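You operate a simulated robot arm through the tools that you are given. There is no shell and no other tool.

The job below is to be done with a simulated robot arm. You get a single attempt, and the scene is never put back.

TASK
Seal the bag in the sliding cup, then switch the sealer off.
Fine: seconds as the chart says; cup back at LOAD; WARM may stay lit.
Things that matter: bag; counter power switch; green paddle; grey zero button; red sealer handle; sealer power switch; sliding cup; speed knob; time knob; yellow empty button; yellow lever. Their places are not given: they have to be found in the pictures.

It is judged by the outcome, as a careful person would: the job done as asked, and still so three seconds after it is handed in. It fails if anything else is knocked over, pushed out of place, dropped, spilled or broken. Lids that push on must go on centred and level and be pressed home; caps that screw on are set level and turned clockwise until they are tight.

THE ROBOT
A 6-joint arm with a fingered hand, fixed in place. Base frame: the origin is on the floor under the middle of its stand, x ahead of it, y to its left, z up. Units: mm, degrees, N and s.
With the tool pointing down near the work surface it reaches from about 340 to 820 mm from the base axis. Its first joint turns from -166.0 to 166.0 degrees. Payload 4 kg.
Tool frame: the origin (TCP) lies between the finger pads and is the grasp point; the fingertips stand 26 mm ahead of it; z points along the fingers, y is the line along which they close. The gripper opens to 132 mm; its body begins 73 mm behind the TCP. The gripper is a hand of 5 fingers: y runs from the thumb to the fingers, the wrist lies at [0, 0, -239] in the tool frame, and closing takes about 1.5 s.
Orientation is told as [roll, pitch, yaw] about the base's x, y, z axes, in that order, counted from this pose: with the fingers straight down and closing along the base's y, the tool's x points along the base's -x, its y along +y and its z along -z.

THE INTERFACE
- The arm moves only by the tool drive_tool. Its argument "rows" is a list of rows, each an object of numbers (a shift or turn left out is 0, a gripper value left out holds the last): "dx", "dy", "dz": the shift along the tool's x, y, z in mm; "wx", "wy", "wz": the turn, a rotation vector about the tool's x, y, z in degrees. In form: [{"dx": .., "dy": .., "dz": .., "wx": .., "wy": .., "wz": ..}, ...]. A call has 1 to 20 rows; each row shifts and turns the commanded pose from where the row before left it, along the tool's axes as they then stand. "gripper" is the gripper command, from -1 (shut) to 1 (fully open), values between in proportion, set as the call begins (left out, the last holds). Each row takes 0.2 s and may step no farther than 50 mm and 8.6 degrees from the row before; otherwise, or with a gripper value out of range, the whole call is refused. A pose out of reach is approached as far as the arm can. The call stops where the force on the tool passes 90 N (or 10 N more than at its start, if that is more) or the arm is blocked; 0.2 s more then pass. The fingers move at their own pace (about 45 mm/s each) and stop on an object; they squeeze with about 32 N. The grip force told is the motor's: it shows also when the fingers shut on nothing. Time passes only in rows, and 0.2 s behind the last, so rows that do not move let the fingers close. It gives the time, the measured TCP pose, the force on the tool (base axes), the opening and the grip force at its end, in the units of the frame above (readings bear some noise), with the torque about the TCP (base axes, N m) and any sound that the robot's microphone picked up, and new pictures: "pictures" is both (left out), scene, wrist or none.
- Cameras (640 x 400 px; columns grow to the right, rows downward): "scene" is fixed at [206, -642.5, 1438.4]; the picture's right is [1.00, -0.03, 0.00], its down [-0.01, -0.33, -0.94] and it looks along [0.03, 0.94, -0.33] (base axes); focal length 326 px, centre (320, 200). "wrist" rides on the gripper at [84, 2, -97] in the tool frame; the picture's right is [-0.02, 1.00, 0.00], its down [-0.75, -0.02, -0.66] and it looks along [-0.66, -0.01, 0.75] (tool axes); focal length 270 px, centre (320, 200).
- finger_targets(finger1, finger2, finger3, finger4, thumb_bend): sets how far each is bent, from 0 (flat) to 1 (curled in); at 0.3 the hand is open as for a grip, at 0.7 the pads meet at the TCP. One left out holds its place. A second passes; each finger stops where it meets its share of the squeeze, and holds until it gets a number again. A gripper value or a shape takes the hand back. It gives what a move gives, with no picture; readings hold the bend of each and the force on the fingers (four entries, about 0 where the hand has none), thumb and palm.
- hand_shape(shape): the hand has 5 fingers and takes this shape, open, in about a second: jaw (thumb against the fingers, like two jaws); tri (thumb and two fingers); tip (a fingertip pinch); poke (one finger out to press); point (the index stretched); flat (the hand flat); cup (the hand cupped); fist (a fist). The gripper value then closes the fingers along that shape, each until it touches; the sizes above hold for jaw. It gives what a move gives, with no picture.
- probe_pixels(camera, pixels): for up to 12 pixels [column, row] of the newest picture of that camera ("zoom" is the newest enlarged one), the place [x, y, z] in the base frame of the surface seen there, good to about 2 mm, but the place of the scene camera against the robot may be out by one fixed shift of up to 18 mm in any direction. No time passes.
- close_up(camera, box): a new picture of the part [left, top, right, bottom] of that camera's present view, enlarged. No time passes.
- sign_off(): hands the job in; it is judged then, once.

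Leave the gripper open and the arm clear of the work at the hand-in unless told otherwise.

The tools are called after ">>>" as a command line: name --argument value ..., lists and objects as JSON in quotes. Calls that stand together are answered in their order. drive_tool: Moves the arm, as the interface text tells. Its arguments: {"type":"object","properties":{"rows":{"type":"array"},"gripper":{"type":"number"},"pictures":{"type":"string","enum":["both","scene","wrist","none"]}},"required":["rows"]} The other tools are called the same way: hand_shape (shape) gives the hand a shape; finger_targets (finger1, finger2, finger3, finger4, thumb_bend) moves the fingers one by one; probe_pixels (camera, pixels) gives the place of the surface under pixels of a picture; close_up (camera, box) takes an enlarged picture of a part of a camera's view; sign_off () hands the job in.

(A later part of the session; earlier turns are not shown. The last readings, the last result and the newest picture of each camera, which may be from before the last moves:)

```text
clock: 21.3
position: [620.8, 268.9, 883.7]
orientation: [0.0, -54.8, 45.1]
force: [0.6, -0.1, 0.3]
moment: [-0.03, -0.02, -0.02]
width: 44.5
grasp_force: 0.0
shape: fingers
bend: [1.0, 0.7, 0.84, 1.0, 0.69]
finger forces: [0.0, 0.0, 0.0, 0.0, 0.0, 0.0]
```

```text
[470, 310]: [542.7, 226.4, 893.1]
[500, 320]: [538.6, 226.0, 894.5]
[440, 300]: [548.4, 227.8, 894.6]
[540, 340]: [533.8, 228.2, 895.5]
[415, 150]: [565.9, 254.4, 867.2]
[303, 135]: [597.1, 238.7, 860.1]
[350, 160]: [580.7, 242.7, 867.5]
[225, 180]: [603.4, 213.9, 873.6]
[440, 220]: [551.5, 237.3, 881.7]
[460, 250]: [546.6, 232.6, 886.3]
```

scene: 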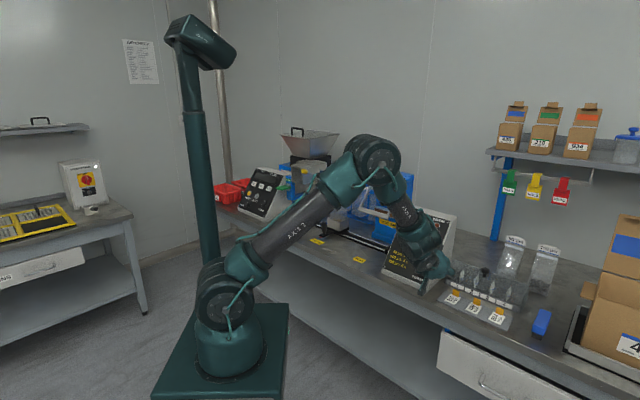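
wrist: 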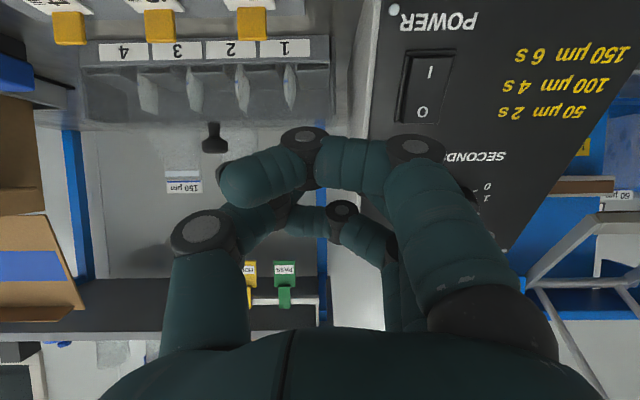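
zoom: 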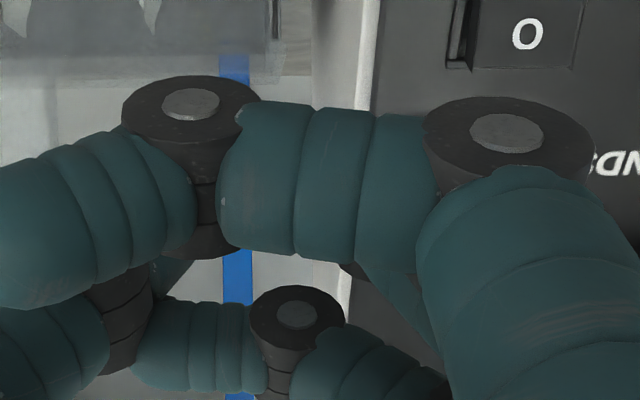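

The index knuckle sits at tool y≈32; at bend 0.3 the tip was at y≈70, leaning out. A bend near 0.48 puts the tip about straight ahead of the knuckle. I'll set that.

>>> finger_targets --finger1 0.48 --finger2 1.0 --finger3 1.0 --finger4 1.0 --thumb_bend 0.4

>>> finger_targets --finger2 1.0 --finger3 1.0 --thumb_bend 0.8

>>> drive_tool --rows '[{"dz": 0}]' --pictures "wrist"

>>> close_up --camera "wrist" --box '[320, 60, 540, 200]'

```text
clock: 22.3
position: [621.3, 268.2, 885.0]
orientation: [0.0, -54.8, 44.9]
force: [-0.3, -0.2, -0.2]
moment: [0.01, 0.01, 0.0]
width: 93.3
grasp_force: 0.0
shape: fingers
bend: [0.48, 1.0, 1.0, 1.0, 0.4]
finger forces: [0.0, 0.0, 0.1, 0.0, 0.1, 0.1]
```

```text
clock: 23.3
position: [620.7, 267.0, 883.6]
orientation: [0.0, -54.7, 45.0]
force: [-1.1, -0.1, 0.3]
moment: [-0.02, -0.03, 0.03]
width: 41.3
grasp_force: 0.2
shape: fingers
bend: [0.48, 1.0, 1.0, 1.0, 0.79]
finger forces: [0.0, 0.0, 0.0, 0.0, 0.0, 0.1]
```

```text
clock: 23.7
position: [622.1, 267.6, 884.1]
orientation: [0.0, -54.8, 45.0]
force: [0.4, 0.3, 0.3]
moment: [0.01, 0.0, 0.01]
width: 41.7
grasp_force: 0.1
shape: fingers
bend: [0.48, 1.0, 1.0, 1.0, 0.79]
finger forces: [0.0, 0.0, 0.0, 0.0, 0.1, 0.0]
```

wrist: 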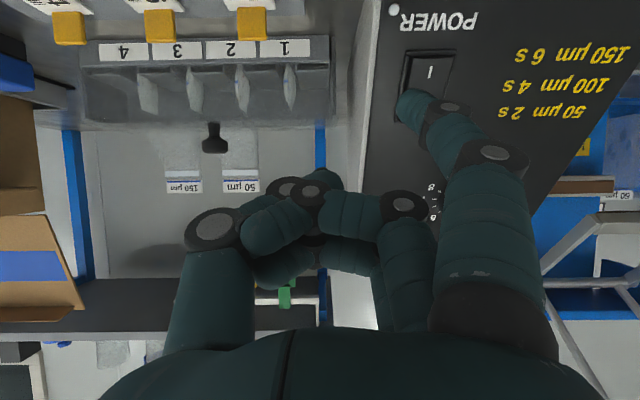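

```text
2.86 times, centred on (430, 130) of wrist
```

zoom: 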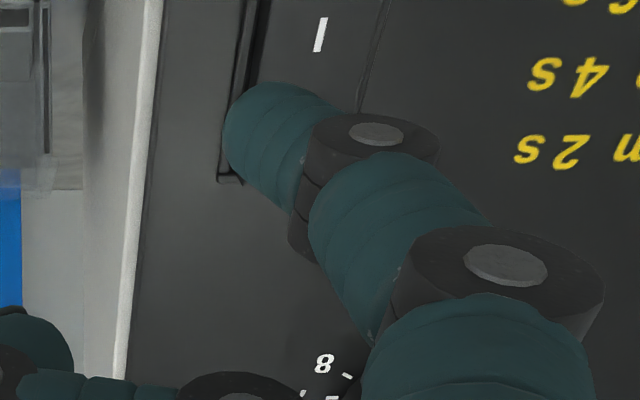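

Index tip now near (405,102). Probe the tip and joints.

>>> probe_pixels --camera "wrist" --pixels '[[402, 104], [412, 93], [402, 97], [420, 98], [410, 108], [450, 107], [495, 153], [430, 73], [436, 60]]'

```text
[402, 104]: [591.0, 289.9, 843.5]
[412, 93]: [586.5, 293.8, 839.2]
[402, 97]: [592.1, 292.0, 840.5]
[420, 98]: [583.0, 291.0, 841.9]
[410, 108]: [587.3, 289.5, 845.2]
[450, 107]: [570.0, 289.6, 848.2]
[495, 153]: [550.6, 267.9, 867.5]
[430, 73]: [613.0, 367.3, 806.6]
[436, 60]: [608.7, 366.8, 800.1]
```

Tip is now about tool (30,40,26) with knuckle at y≈33: nearly axial. I'll shift 36 mm in tool y to bring it over the I pad and approach, then press in small steps.

>>> drive_tool --rows '[{"dy": 18}, {"dy": 18}, {"dz": 20}, {"dz": 20}, {"dz": 14}]' --pictures "wrist"

>>> close_up --camera "wrist" --box '[320, 30, 500, 150]'

```text
clock: 24.9
position: [628.2, 326.1, 853.4]
orientation: [0.0, -54.7, 45.1]
force: [-0.3, -0.8, -0.1]
moment: [-0.02, 0.0, 0.0]
width: 41.6
grasp_force: 0.1
shape: fingers
bend: [0.48, 1.0, 1.0, 1.0, 0.79]
finger forces: [0.1, 0.0, 0.0, 0.0, 0.0, 0.0]
```

wrist: 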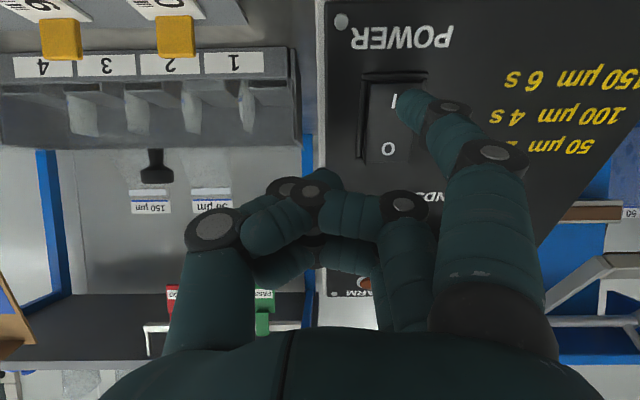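

```text
3.33 times, centred on (410, 90) of wrist
```

zoom: 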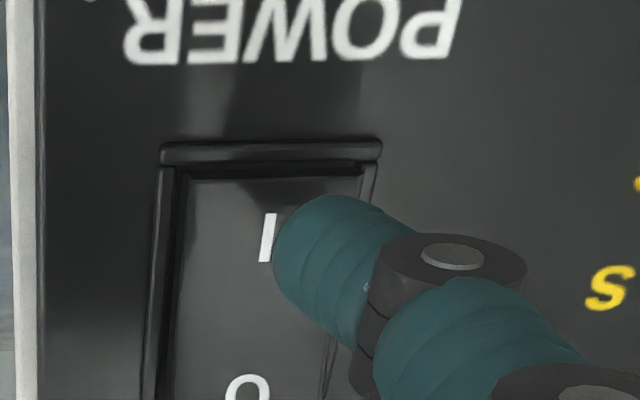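

The rocker now looks different — the I end appears sunk. I'll probe its depths before pressing anything.

>>> probe_pixels --camera "wrist" --pixels '[[385, 90], [385, 100], [385, 115], [385, 130], [385, 145], [385, 155], [350, 120], [345, 60], [440, 180], [380, 86], [360, 281]]'

>>> close_up --camera "wrist" --box '[320, 270, 380, 310]'

```text
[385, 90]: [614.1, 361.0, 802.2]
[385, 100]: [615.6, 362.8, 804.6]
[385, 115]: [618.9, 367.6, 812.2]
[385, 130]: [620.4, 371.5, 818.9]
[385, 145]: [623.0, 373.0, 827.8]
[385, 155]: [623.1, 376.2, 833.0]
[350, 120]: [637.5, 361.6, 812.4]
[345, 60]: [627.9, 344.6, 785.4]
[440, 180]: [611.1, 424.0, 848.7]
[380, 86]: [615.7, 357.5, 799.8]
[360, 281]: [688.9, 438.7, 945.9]
```

```text
10.00 times, centred on (350, 290) of wrist
```

zoom: 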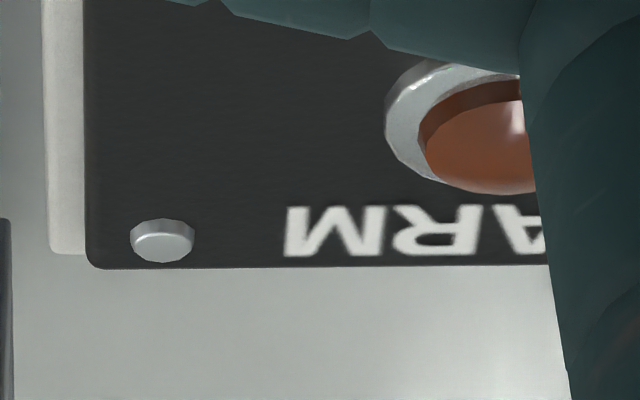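

The I end now sits 7.5 mm high and the O end 12 mm: the switch is already ON (the first press toggled it). I retreat, open the hand, and move in front of the knob (r=120, u=1178).

>>> drive_tool --rows '[{"dz": -30}, {"dz": -40}, {"dx": -31, "dy": 31}, {"dx": -31, "dy": 31}, {"dx": -30, "dy": 31.2}]' --pictures "none"

>>> hand_shape --shape "tri"

>>> drive_tool --rows '[{"dz": 0}]' --pictures "both"

```text
clock: 26.1
position: [558.7, 389.3, 971.4]
orientation: [0.1, -54.8, 45.0]
force: [-0.2, -0.5, -0.2]
moment: [0.02, 0.01, -0.01]
width: 41.5
grasp_force: 0.0
shape: fingers
bend: [0.48, 1.0, 1.0, 1.0, 0.79]
finger forces: [0.1, 0.0, 0.1, 0.1, 0.0, 0.0]
```

```text
clock: 27.0
position: [558.9, 387.4, 969.8]
orientation: [0.0, -54.8, 45.1]
force: [0.2, 0.1, 0.8]
moment: [-0.01, -0.01, 0.0]
width: 131.7
grasp_force: 0.2
shape: tri
bend: [0.0, 0.3, 0.3, 0.0, 0.3]
finger forces: [0.0, 0.1, 0.1, 0.0, 0.1, 0.1]
```

```text
clock: 27.4
position: [559.4, 388.1, 970.1]
orientation: [0.1, -54.8, 45.0]
force: [-0.1, -0.4, 0.5]
moment: [0.03, 0.0, 0.02]
width: 131.7
grasp_force: 0.0
shape: tri
bend: [0.0, 0.3, 0.3, 0.0, 0.3]
finger forces: [0.1, 0.1, 0.0, 0.0, 0.1, 0.1]
```

scene: 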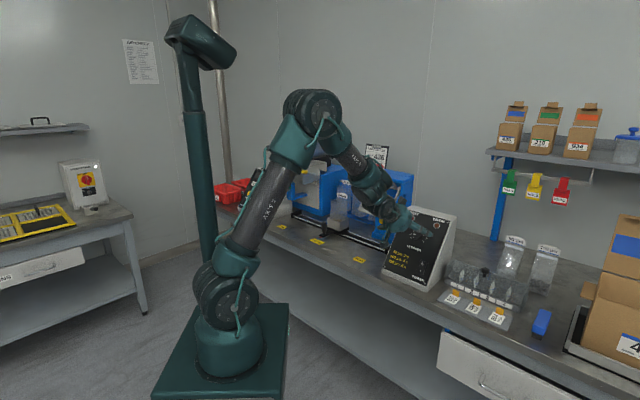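
wrist: 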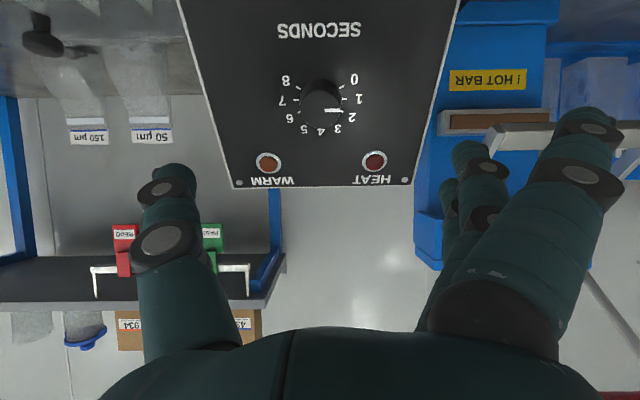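

I'm in front of the knob at (322,95). I'll check knob and lamps in close-up and probe knob face edges for accurate centring.

>>> close_up --camera "wrist" --box '[240, 60, 400, 200]'

>>> probe_pixels --camera "wrist" --pixels '[[322, 97], [310, 97], [334, 97], [322, 90], [322, 106], [300, 110], [345, 112], [316, 82], [328, 82]]'

```text
2.86 times, centred on (320, 130) of wrist
```

zoom: 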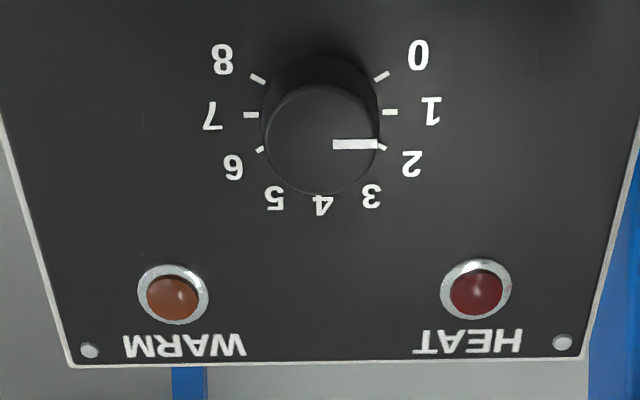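

```text
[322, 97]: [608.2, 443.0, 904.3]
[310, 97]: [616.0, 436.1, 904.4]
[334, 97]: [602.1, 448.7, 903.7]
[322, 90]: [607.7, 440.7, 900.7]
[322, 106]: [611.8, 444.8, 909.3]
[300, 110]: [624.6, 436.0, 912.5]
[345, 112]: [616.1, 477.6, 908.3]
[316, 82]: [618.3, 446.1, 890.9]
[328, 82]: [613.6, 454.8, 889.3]
```

Knob axis is at r≈119.7, u≈1177.8, face about 22 mm above the panel, 31 mm across. Neither lamp is lit yet. I'll curl the outer fingers, half-open fingers 2, 3 and thumb, and look.

>>> finger_targets --finger1 1.0 --finger2 0.45 --finger3 0.45 --finger4 1.0 --thumb_bend 0.45

>>> drive_tool --rows '[{"dx": 1.3, "dy": 1.3, "dz": 20}, {"dz": 20}]' --pictures "wrist"

```text
clock: 28.4
position: [557.9, 388.5, 970.5]
orientation: [0.0, -54.8, 45.0]
force: [0.2, -0.7, 0.3]
moment: [0.02, 0.01, -0.01]
width: 55.5
grasp_force: 0.1
shape: fingers
bend: [1.0, 0.45, 0.45, 1.0, 0.45]
finger forces: [0.1, 0.0, 0.1, 0.1, 0.0, 0.1]
```

```text
clock: 29.0
position: [582.1, 411.4, 946.9]
orientation: [0.0, -54.8, 45.0]
force: [-0.3, 0.9, -0.1]
moment: [0.01, 0.01, 0.01]
width: 55.6
grasp_force: 0.1
shape: fingers
bend: [1.0, 0.45, 0.45, 1.0, 0.45]
finger forces: [0.0, 0.1, 0.0, 0.0, 0.0, 0.0]
```

wrist: 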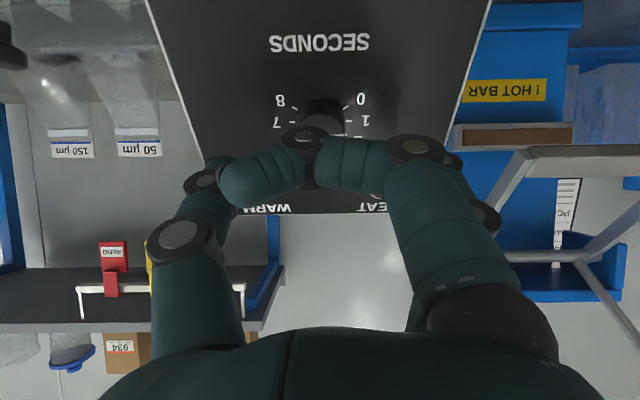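

Aligned (r 120.7, u 1178.9). Opening 55 mm clears the 31 mm knob. Descend along the knob axis to about 8 mm fingertip clearance from the panel.

>>> drive_tool --rows '[{"dx": 1.1, "dy": 1.0, "dz": 15}, {"dz": 12}, {"dz": 8}, {"dz": 6}, {"dz": 4}]' --pictures "both"

>>> close_up --camera "wrist" --box '[180, 60, 500, 260]'

```text
clock: 30.2
position: [606.2, 436.5, 919.6]
orientation: [0.0, -54.8, 45.0]
force: [1.6, 0.2, -0.1]
moment: [-0.03, -0.01, -0.02]
width: 55.4
grasp_force: 0.0
shape: fingers
bend: [1.0, 0.45, 0.45, 1.0, 0.45]
finger forces: [0.1, 0.0, 0.0, 0.1, 0.1, 0.0]
```

scene: 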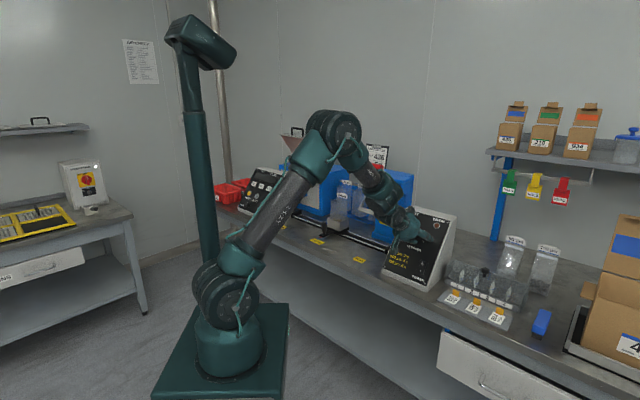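
wrist: 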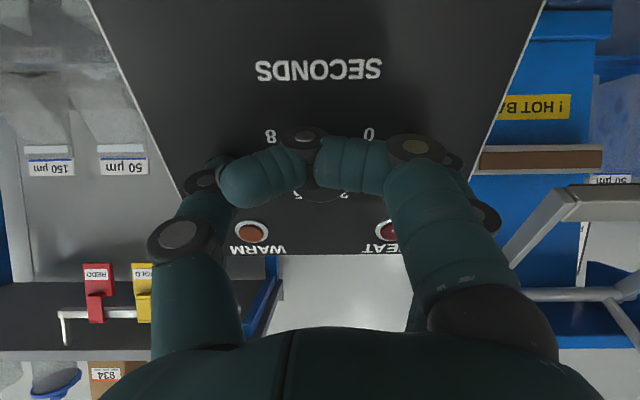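

```text
2.00 times, centred on (340, 160) of wrist
```

zoom: 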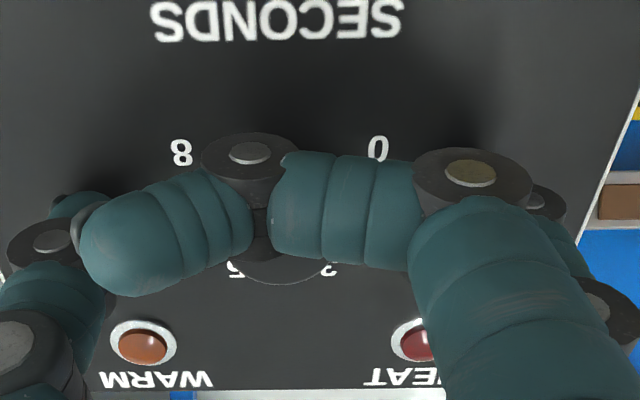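

At s=-71, no contact. Go 3 mm further and close fingers 2, 3 and the thumb on the knob.

>>> drive_tool --rows '[{"dz": 2}, {"dz": 1.5}]' --pictures "none"

>>> finger_targets --finger2 0.68 --finger3 0.68 --thumb_bend 0.68

```text
clock: 30.8
position: [608.3, 438.0, 917.4]
orientation: [0.1, -54.9, 45.0]
force: [-0.7, -0.2, 1.2]
moment: [0.0, -0.03, 0.01]
width: 55.2
grasp_force: 0.3
shape: fingers
bend: [1.0, 0.45, 0.45, 1.0, 0.45]
finger forces: [0.0, 0.0, 0.1, 0.0, 0.4, 0.0]
```

```text
clock: 31.8
position: [608.2, 438.3, 917.5]
orientation: [0.0, -54.8, 45.1]
force: [3.4, 0.2, -2.0]
moment: [0.03, -0.03, 0.01]
width: 46.4
grasp_force: 7.1
shape: fingers
bend: [1.0, 0.63, 0.64, 1.0, 0.64]
finger forces: [0.0, 3.0, 3.1, 0.0, 8.0, 0.0]
```

Contact: 3 N on fingers 2 and 3, 8 N on the thumb, though the bends (0.63) look a little far closed. I'll look.

>>> drive_tool --rows '[{"dz": 0}]' --pictures "both"

>>> close_up --camera "wrist" --box '[180, 60, 500, 260]'

>>> close_up --camera "scene" --box '[380, 190, 460, 260]'

```text
clock: 32.2
position: [609.6, 438.5, 917.7]
orientation: [0.1, -54.7, 45.0]
force: [3.1, 1.0, -0.1]
moment: [0.0, -0.04, -0.01]
width: 46.6
grasp_force: 7.1
shape: fingers
bend: [1.0, 0.63, 0.64, 1.0, 0.64]
finger forces: [0.0, 2.9, 3.2, 0.0, 8.0, 0.0]
```

scene: 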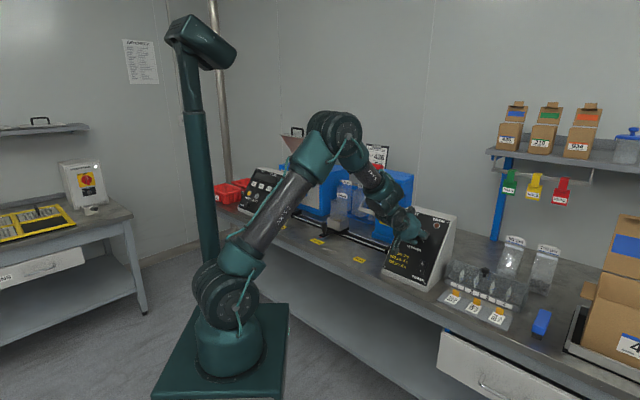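
wrist: 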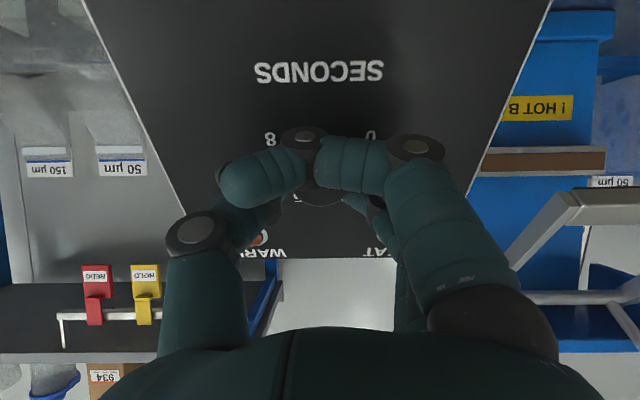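

```text
2.00 times, centred on (340, 160) of wrist
```

zoom: 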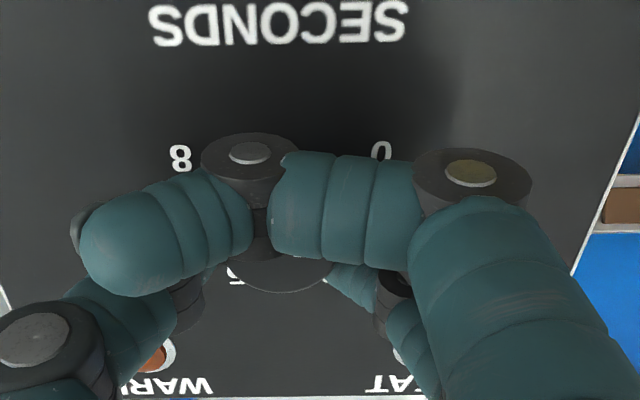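

```text
5.71 times, centred on (420, 225) of scene
```

zoom: 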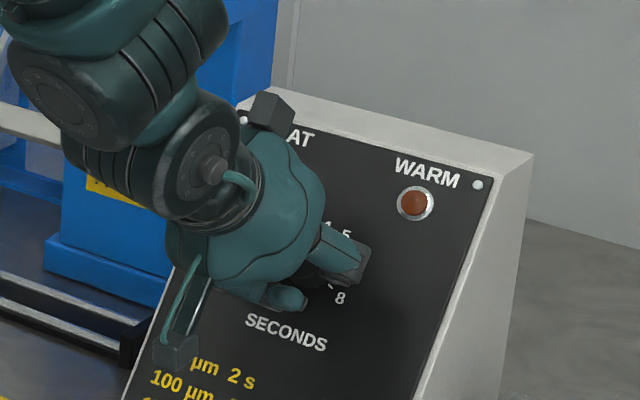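

The fingers are around the knob. Turn 30° clockwise (positive about tool z) first and check that the knob follows.

>>> drive_tool --rows '[{"wz": 5}, {"wz": 5}, {"wz": 5}, {"wz": 5}, {"wz": 5}, {"wz": 5}]' --pictures "both"

>>> close_up --camera "wrist" --box '[180, 60, 500, 260]'

>>> close_up --camera "scene" --box '[380, 190, 460, 260]'

```text
clock: 33.6
position: [608.2, 439.2, 917.8]
orientation: [35.2, -45.1, -0.2]
force: [4.6, 0.3, 0.0]
moment: [-0.01, -0.1, -0.05]
width: 46.6
grasp_force: 7.1
shape: fingers
bend: [1.0, 0.64, 0.64, 1.0, 0.65]
finger forces: [0.0, 2.7, 3.4, 0.1, 8.5, 0.0]
```

scene: 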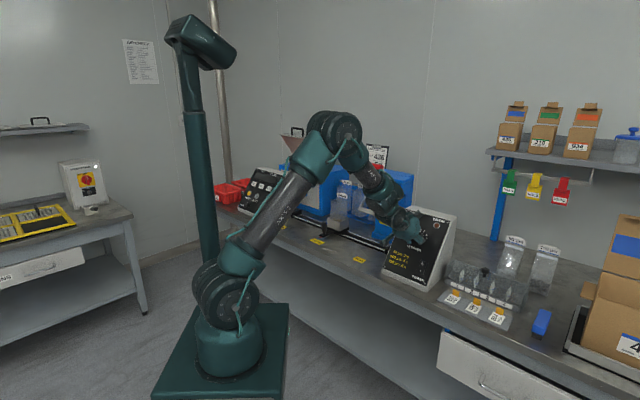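
wrist: 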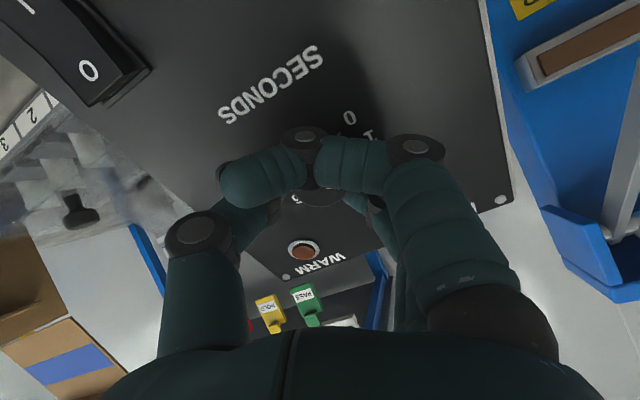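

```text
2.00 times, centred on (340, 160) of wrist
```

zoom: 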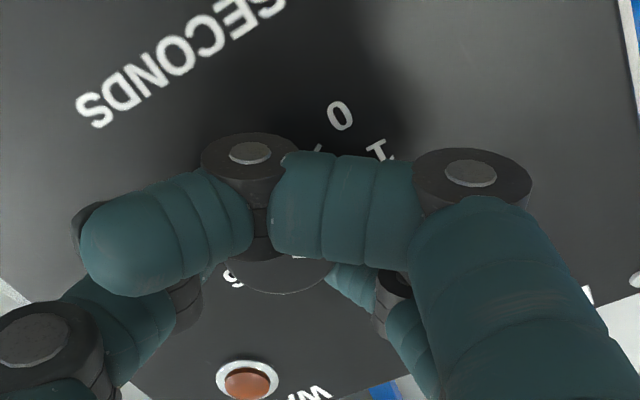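

```text
5.71 times, centred on (420, 225) of scene
```

zoom: 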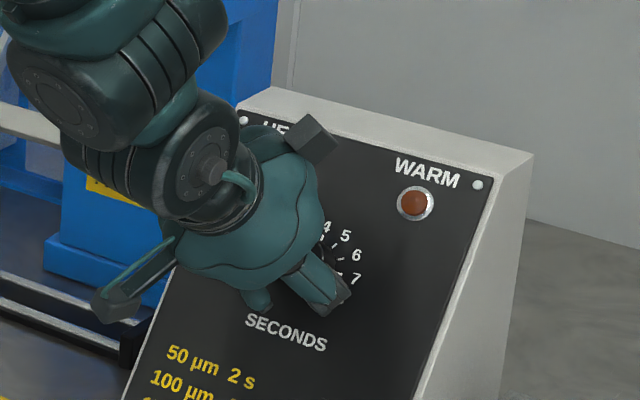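

I see a small white mark just below the index link at wrist about (319,188); zooming in to check whether it's the knob pointer.

>>> close_up --camera "wrist" --box '[280, 160, 380, 220]'

>>> probe_pixels --camera "wrist" --pixels '[[319, 189], [310, 200], [320, 203], [330, 200], [300, 203]]'

```text
6.40 times, centred on (330, 190) of wrist
```

zoom: 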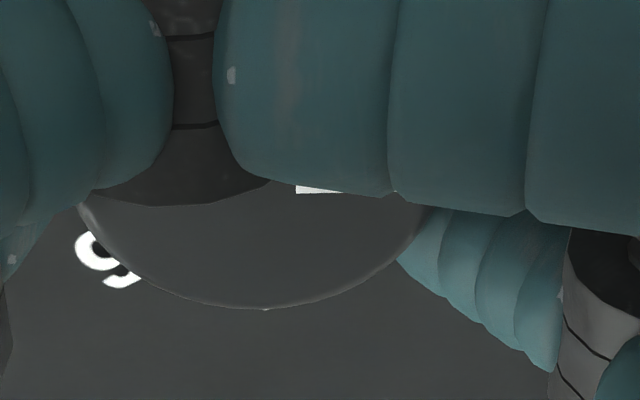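

```text
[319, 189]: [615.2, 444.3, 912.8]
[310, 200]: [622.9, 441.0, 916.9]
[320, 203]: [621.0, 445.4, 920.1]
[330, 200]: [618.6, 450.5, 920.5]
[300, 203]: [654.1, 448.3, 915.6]
```

The white pointer is visible, still lined up with the fingers, so the knob follows the hand. Continue with the remaining 60°.

>>> drive_tool --rows '[{"wz": 5}, {"wz": 5}, {"wz": 5}, {"wz": 5}, {"wz": 5}, {"wz": 5}, {"wz": 5}, {"wz": 5}, {"wz": 5}, {"wz": 5}, {"wz": 5}, {"wz": 5}]' --pictures "both"

>>> close_up --camera "wrist" --box '[260, 130, 400, 230]'

>>> close_up --camera "scene" --box '[380, 190, 460, 260]'

```text
clock: 36.2
position: [608.2, 439.0, 916.8]
orientation: [54.7, 0.0, -45.0]
force: [4.9, -0.7, -5.0]
moment: [-0.05, -0.05, -0.11]
width: 46.2
grasp_force: 7.6
shape: fingers
bend: [1.0, 0.64, 0.64, 1.0, 0.65]
finger forces: [0.1, 2.6, 3.8, 0.1, 8.4, 0.0]
```

scene: 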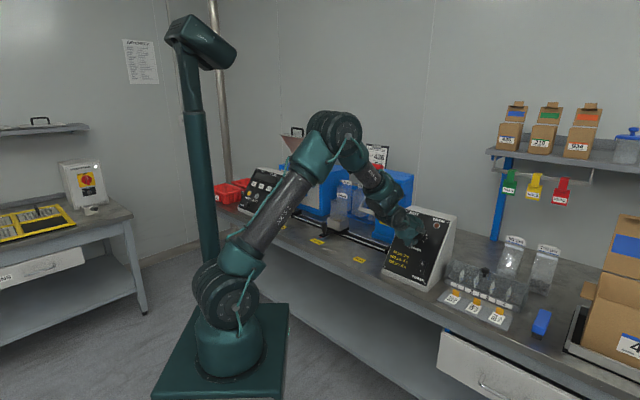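
wrist: 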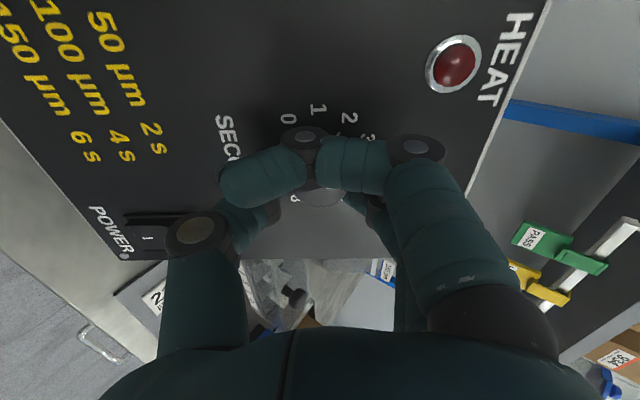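

```text
4.00 times, centred on (330, 180) of wrist
```

zoom: 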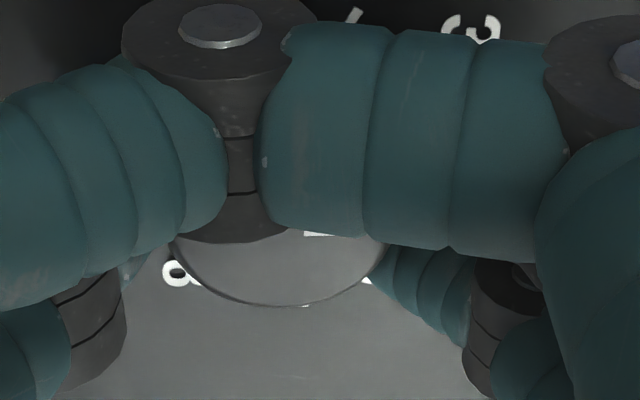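

```text
5.71 times, centred on (420, 225) of scene
```

zoom: 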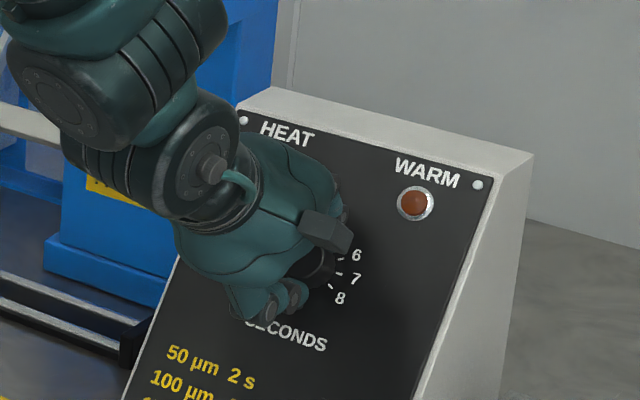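

The pointer stayed in line with the hand through the whole 90°. Release the fingers and back away along the tool axis to check the setting.

>>> finger_targets --finger2 0.42 --finger3 0.42 --thumb_bend 0.42

>>> drive_tool --rows '[{"dz": -15}, {"dz": -25}, {"dz": -30}, {"dz": -30}]' --pictures "both"

>>> close_up --camera "scene" --box '[390, 200, 460, 260]'

>>> close_up --camera "wrist" --box '[240, 60, 400, 180]'

```text
clock: 37.2
position: [607.1, 439.6, 918.1]
orientation: [54.8, -0.1, -44.9]
force: [0.4, -0.2, -0.2]
moment: [0.01, 0.0, 0.04]
width: 57.1
grasp_force: 0.2
shape: fingers
bend: [1.0, 0.42, 0.42, 1.0, 0.42]
finger forces: [0.0, 0.1, 0.1, 0.0, 0.0, 0.0]
```

```text
clock: 38.2
position: [553.2, 379.8, 974.8]
orientation: [54.8, 0.0, -45.0]
force: [-0.7, 0.1, 0.8]
moment: [0.0, -0.02, -0.02]
width: 57.2
grasp_force: 0.1
shape: fingers
bend: [1.0, 0.42, 0.42, 1.0, 0.42]
finger forces: [0.2, 0.1, 0.0, 0.0, 0.0, 0.0]
```

scene: 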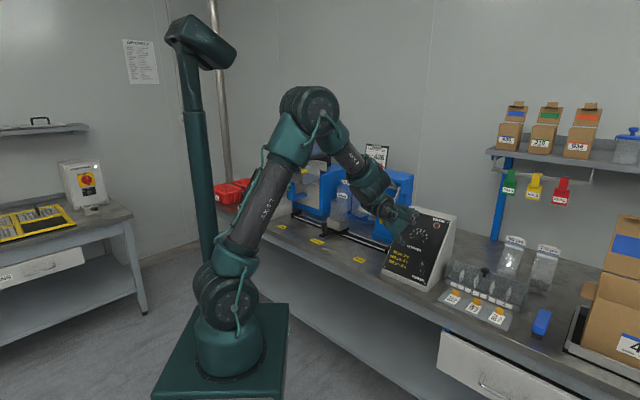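
wrist: 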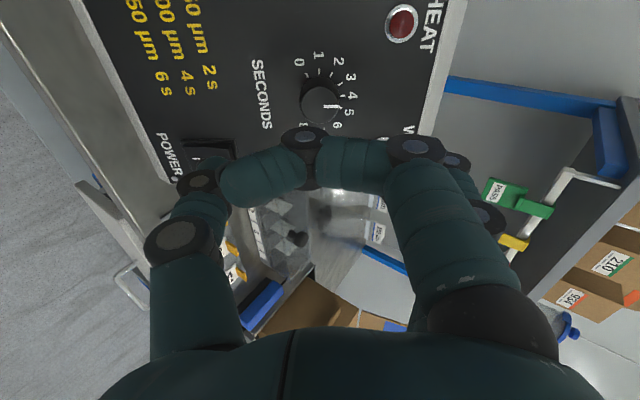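

```text
6.67 times, centred on (425, 230) of scene
```

zoom: 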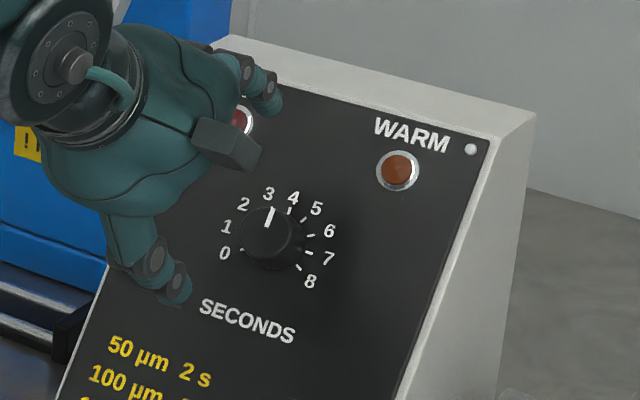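

```text
3.33 times, centred on (320, 120) of wrist
```

zoom: 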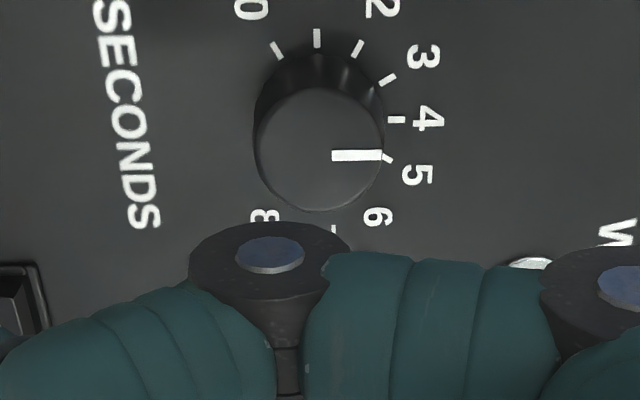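

In the wrist picture the pointer bar and the "4" tick are both exactly parallel, so the pointer is at 4. I'll zoom more in both views to confirm.

>>> close_up --camera "wrist" --box '[290, 70, 370, 140]'

>>> close_up --camera "scene" --box '[405, 218, 445, 248]'

>>> probe_pixels --camera "wrist" --pixels '[[325, 106], [337, 106], [319, 107], [343, 96], [205, 158], [198, 143], [222, 147]]'

```text
5.71 times, centred on (330, 105) of wrist
```

zoom: 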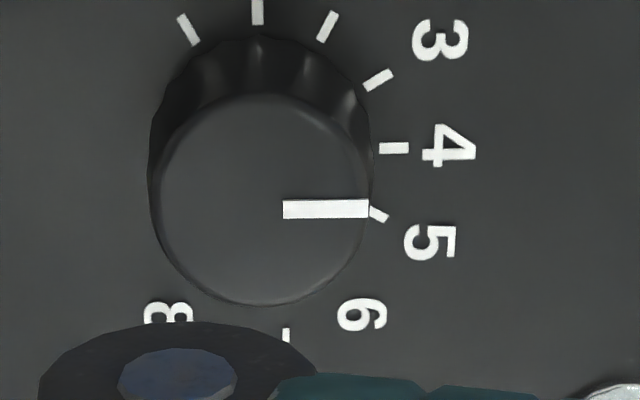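

```text
13.33 times, centred on (425, 233) of scene
```

zoom: 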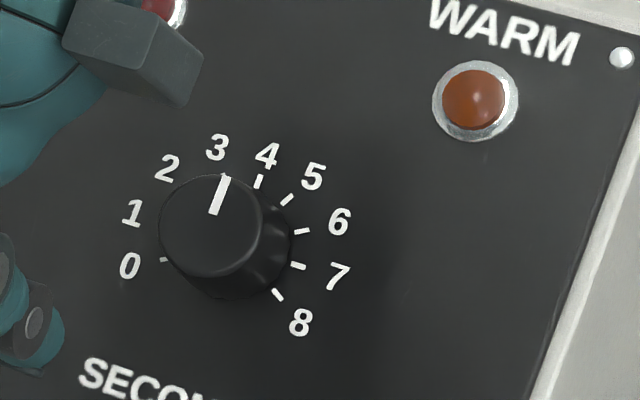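

```text
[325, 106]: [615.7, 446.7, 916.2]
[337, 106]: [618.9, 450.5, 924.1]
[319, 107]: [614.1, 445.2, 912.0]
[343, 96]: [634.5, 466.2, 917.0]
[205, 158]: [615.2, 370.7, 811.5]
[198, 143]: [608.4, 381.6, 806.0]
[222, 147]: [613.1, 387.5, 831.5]
```

Knob is at 4. WARM is not lit yet, so heating continues meanwhile. Next: back off, roll the hand back by 90°, and go look at the cup's black post near LOAD (about (281,770,800)), keeping well in front of the sealer's frame.

>>> drive_tool --rows '[{"dz": -12, "wz": -7.5}, {"dz": -12, "wz": -7.5}, {"dz": -12, "wz": -7.5}, {"dz": -12, "wz": -7.5}, {"dz": -12, "wz": -7.5}, {"dz": -10, "wz": -7.5}, {"wz": -7.5}, {"wz": -7.5}, {"wz": -7.5}, {"wz": -7.5}, {"wz": -7.5}, {"wz": -7.5}, {"wy": 7.35}, {"wy": 7.35}]' --pictures "none"

>>> hand_shape --shape "jaw"

>>> drive_tool --rows '[{"dy": 45}, {"dy": 45}, {"dy": 45}, {"dy": 45}, {"dy": 45}, {"dy": 45}, {"dy": 45}, {"dy": 45}, {"dy": 40}]' --pictures "both"

```text
clock: 41.2
position: [508.7, 341.1, 1015.3]
orientation: [-0.1, -40.1, 45.0]
force: [-0.1, 0.3, -0.8]
moment: [-0.01, -0.01, 0.0]
width: 57.0
grasp_force: 0.1
shape: fingers
bend: [1.0, 0.42, 0.42, 1.0, 0.42]
finger forces: [0.0, 0.0, 0.0, 0.1, 0.0, 0.0]
```

```text
clock: 42.1
position: [510.2, 340.8, 1015.7]
orientation: [0.0, -40.1, 45.0]
force: [0.4, 0.5, 0.0]
moment: [0.02, 0.01, 0.01]
width: 132.1
grasp_force: 0.1
shape: jaw
bend: [0.3, 0.3, 0.3, 0.3, 0.3]
finger forces: [0.0, 0.0, 0.1, 0.1, 0.0, 0.1]
```

```text
clock: 44.1
position: [224.7, 623.9, 1015.7]
orientation: [0.1, -40.1, 44.9]
force: [-0.5, 0.1, -0.3]
moment: [-0.01, 0.02, -0.03]
width: 132.1
grasp_force: 0.1
shape: jaw
bend: [0.3, 0.3, 0.3, 0.3, 0.3]
finger forces: [0.0, 0.1, 0.1, 0.0, 0.0, 0.1]
```

scene: 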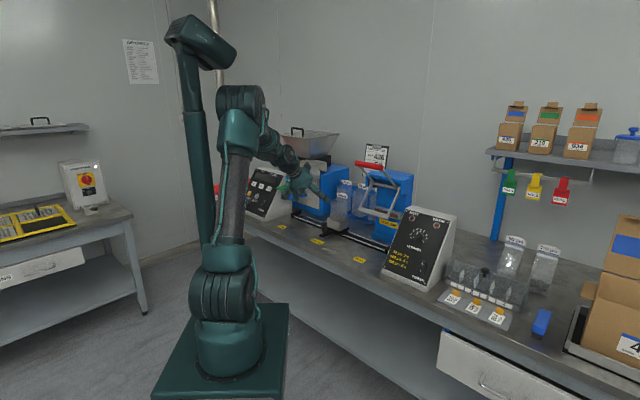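
wrist: 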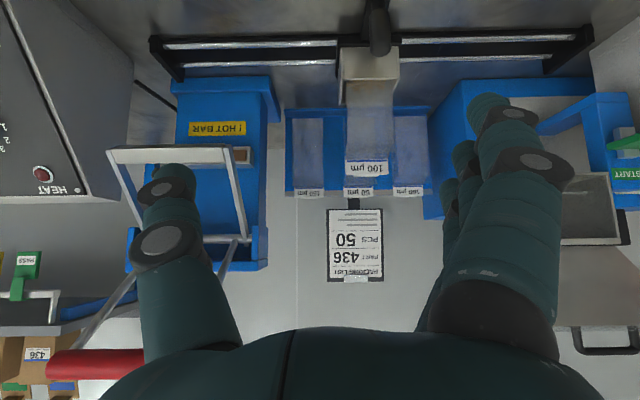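

Good overview of the cup, rail and sealer. I'll check the lamps in the scene view and probe the cup's post, arm, rail stops and cup in the wrist view.

>>> close_up --camera "scene" --box '[400, 200, 460, 250]'

>>> close_up --camera "wrist" --box '[280, 0, 480, 120]'

>>> probe_pixels --camera "wrist" --pixels '[[380, 20], [380, 5], [380, 48], [368, 60], [345, 65], [395, 65], [367, 168], [370, 100], [160, 55], [570, 45], [385, 35], [372, 20]]'

```text
8.00 times, centred on (430, 225) of scene
```

zoom: 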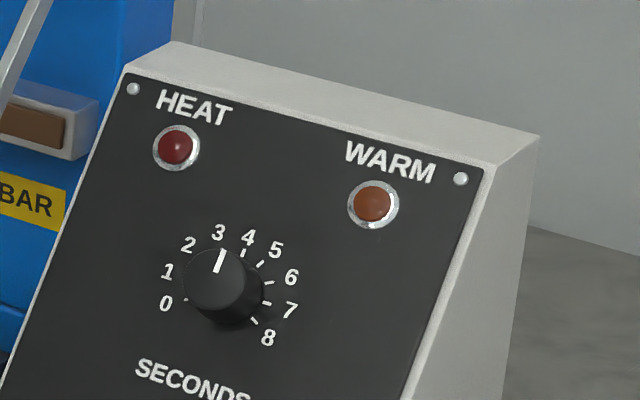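

```text
3.20 times, centred on (380, 60) of wrist
```

zoom: 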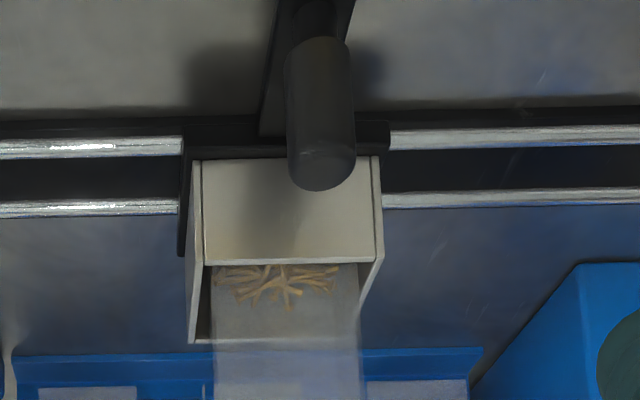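

```text
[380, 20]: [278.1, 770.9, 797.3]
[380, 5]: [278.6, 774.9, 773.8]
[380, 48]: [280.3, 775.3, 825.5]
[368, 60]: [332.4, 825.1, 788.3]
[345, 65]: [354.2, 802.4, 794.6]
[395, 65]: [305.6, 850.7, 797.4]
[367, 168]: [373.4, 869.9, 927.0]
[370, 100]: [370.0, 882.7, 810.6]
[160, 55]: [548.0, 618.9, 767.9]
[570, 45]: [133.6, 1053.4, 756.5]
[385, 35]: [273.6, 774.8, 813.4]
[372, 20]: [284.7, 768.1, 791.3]
```

Post axis is about (284,781), R≈12, top at z≈827. WARM still dark. Let me check the power rocker again from the scene camera.

>>> close_up --camera "scene" --box '[405, 250, 445, 285]'

>>> probe_pixels --camera "zoom" --pixels '[[270, 150], [300, 200], [285, 175], [310, 150], [260, 220], [200, 150], [380, 230]]'

```text
11.43 times, centred on (425, 268) of scene
```

zoom: 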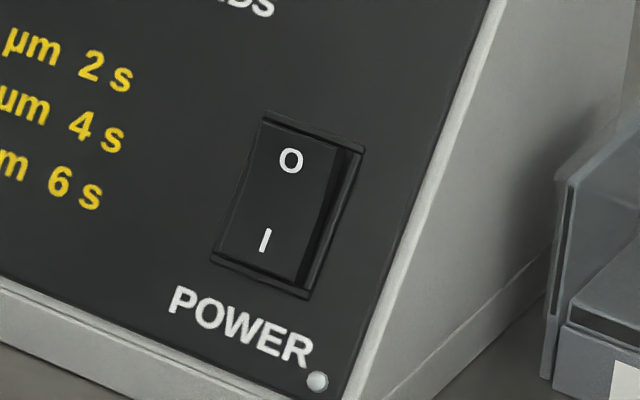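

```text
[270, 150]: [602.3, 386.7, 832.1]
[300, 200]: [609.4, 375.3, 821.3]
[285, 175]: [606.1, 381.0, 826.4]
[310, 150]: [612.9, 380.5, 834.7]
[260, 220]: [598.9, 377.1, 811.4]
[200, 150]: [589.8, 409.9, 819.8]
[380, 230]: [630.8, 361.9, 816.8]
```

The rocker reads ON. Warm-up must be running. I'll set the same three-finger grip shape (outer fingers curled) and approach the cup post along the tool axis to a pre-grip 100 mm back.

>>> finger_targets --finger1 1.0 --finger2 0.42 --finger3 0.42 --finger4 1.0 --thumb_bend 0.42

>>> drive_tool --rows '[{"dx": 3.4, "dy": 17.3, "dz": 38.6}, {"dx": 3.4, "dy": 17.3, "dz": 38.6}, {"dx": 3.4, "dy": 17.3, "dz": 38.6}, {"dx": 3.5, "dy": 17.2, "dz": 38.5}]' --pictures "both"

>>> close_up --camera "wrist" --box '[180, 0, 500, 200]'

```text
clock: 45.1
position: [226.1, 623.1, 1017.4]
orientation: [0.1, -40.1, 45.0]
force: [-0.2, -0.3, -0.2]
moment: [0.02, -0.03, 0.0]
width: 57.3
grasp_force: 0.1
shape: fingers
bend: [1.0, 0.42, 0.42, 1.0, 0.42]
finger forces: [0.1, 0.0, 0.0, 0.1, 0.0, 0.1]
```

```text
clock: 46.1
position: [241.5, 733.7, 886.7]
orientation: [0.0, -40.2, 45.0]
force: [-0.4, -0.3, -0.2]
moment: [-0.02, -0.02, -0.02]
width: 57.4
grasp_force: 0.0
shape: fingers
bend: [1.0, 0.42, 0.42, 1.0, 0.42]
finger forces: [0.0, 0.0, 0.0, 0.0, 0.0, 0.1]
```

scene: 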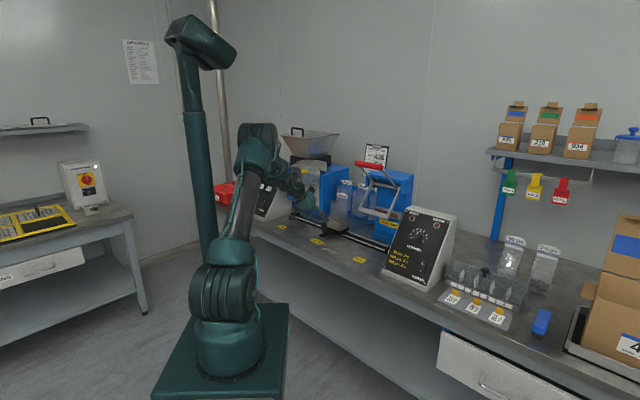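
wrist: 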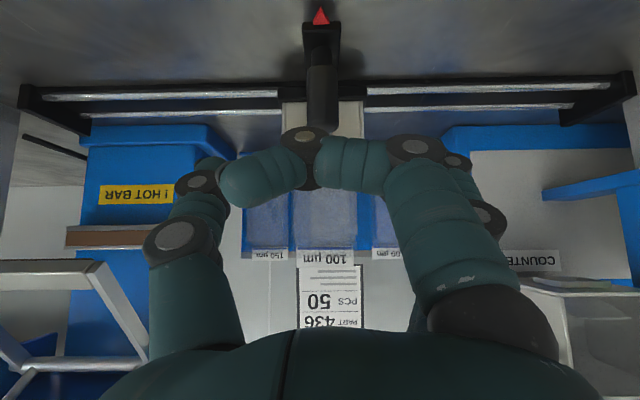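

```text
2.00 times, centred on (340, 100) of wrist
```

zoom: 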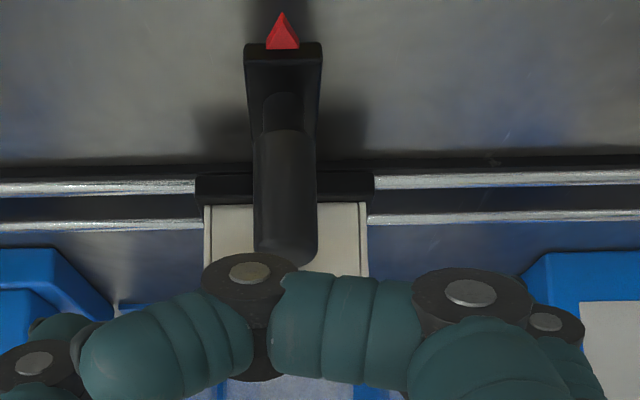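

The post (col 322, row ~95) is about 3 mm to the +y side. I advance to the post, straddling it with the open fingers, aiming TCP at (284,781,820).

>>> drive_tool --rows '[{"dx": -2, "dy": 3, "dz": 30}, {"dx": -2, "dz": 25}, {"dx": -1.7, "dz": 20}, {"dz": 10}, {"dz": 7}]' --pictures "both"

>>> close_up --camera "wrist" --box '[180, 60, 500, 260]'

```text
clock: 47.3
position: [285.1, 780.8, 822.0]
orientation: [0.1, -40.2, 45.0]
force: [-0.2, 0.5, 0.1]
moment: [-0.02, 0.0, 0.01]
width: 57.3
grasp_force: 0.0
shape: fingers
bend: [1.0, 0.42, 0.42, 1.0, 0.42]
finger forces: [0.1, 0.0, 0.0, 0.0, 0.1, 0.0]
```

scene: 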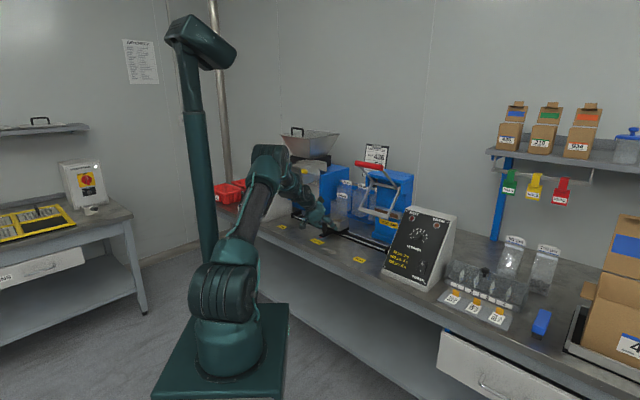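
wrist: 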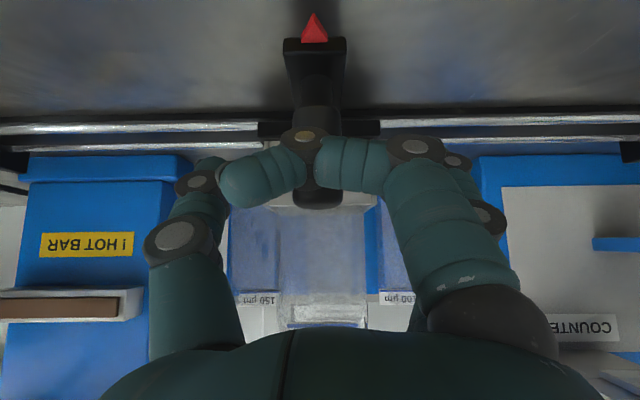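

```text
2.00 times, centred on (340, 160) of wrist
```

zoom: 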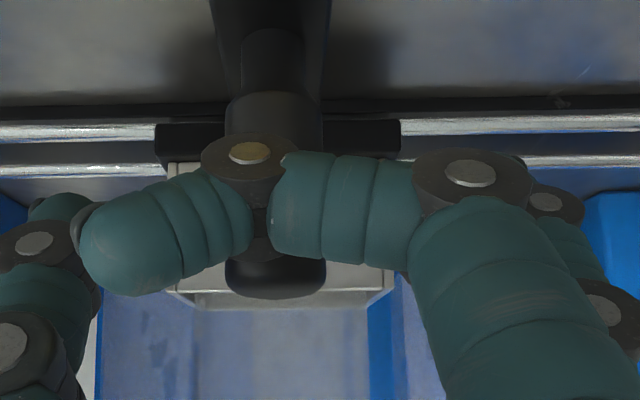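

The post stands between the fingers. Close fingers 2, 3 and the thumb on it.

>>> finger_targets --finger2 0.68 --finger3 0.68 --thumb_bend 0.68

>>> probe_pixels --camera "wrist" --pixels '[[314, 32], [315, 45]]'

```text
clock: 48.3
position: [284.7, 781.0, 822.0]
orientation: [0.0, -40.1, 45.0]
force: [1.6, 1.5, -1.4]
moment: [0.03, 0.04, 0.02]
width: 45.1
grasp_force: 2.1
shape: fingers
bend: [1.0, 0.65, 0.68, 1.0, 0.67]
finger forces: [0.0, 2.5, 0.0, 0.0, 2.5, 0.1]
```

```text
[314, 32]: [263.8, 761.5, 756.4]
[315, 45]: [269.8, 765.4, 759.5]
```

Finger 2 and the thumb touch (2.5 N each). I'll ask for a firmer close so they reach their squeeze limit.

>>> finger_targets --finger2 0.8 --finger3 0.72 --thumb_bend 0.8

```text
clock: 49.3
position: [284.8, 780.5, 821.3]
orientation: [0.0, -40.1, 45.1]
force: [14.9, 10.6, -10.6]
moment: [0.25, -0.07, 0.02]
width: 44.2
grasp_force: 15.2
shape: fingers
bend: [1.0, 0.67, 0.72, 1.0, 0.69]
finger forces: [0.1, 10.7, 0.0, 0.2, 20.2, 0.1]
```

The post is firmly caught (thumb 20 N, finger 2 11 N). Slide 30 mm toward SEAL (tool −y) slowly and check forces and that the cup follows.

>>> drive_tool --rows '[{"dy": -4}, {"dy": -6}, {"dy": -10}, {"dy": -10}]' --pictures "both"

```text
clock: 50.3
position: [307.5, 760.2, 820.8]
orientation: [0.1, -40.1, 44.9]
force: [7.4, 5.9, -5.7]
moment: [0.15, 0.06, 0.03]
width: 44.1
grasp_force: 12.6
shape: fingers
bend: [1.0, 0.67, 0.72, 1.0, 0.69]
finger forces: [0.0, 9.3, 0.1, 0.0, 16.1, 0.0]
```

scene: 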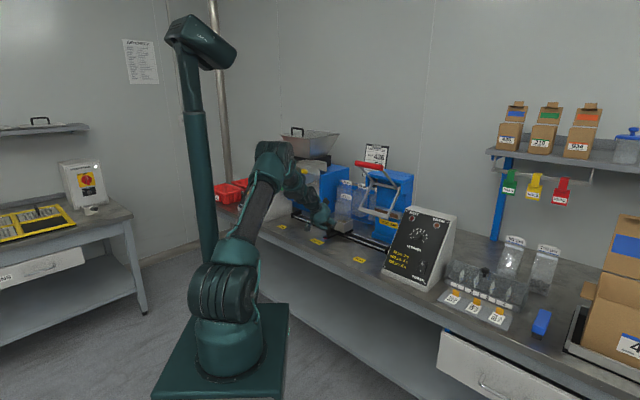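
wrist: 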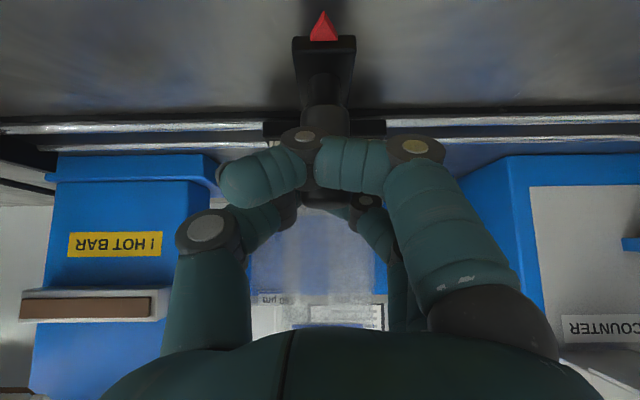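

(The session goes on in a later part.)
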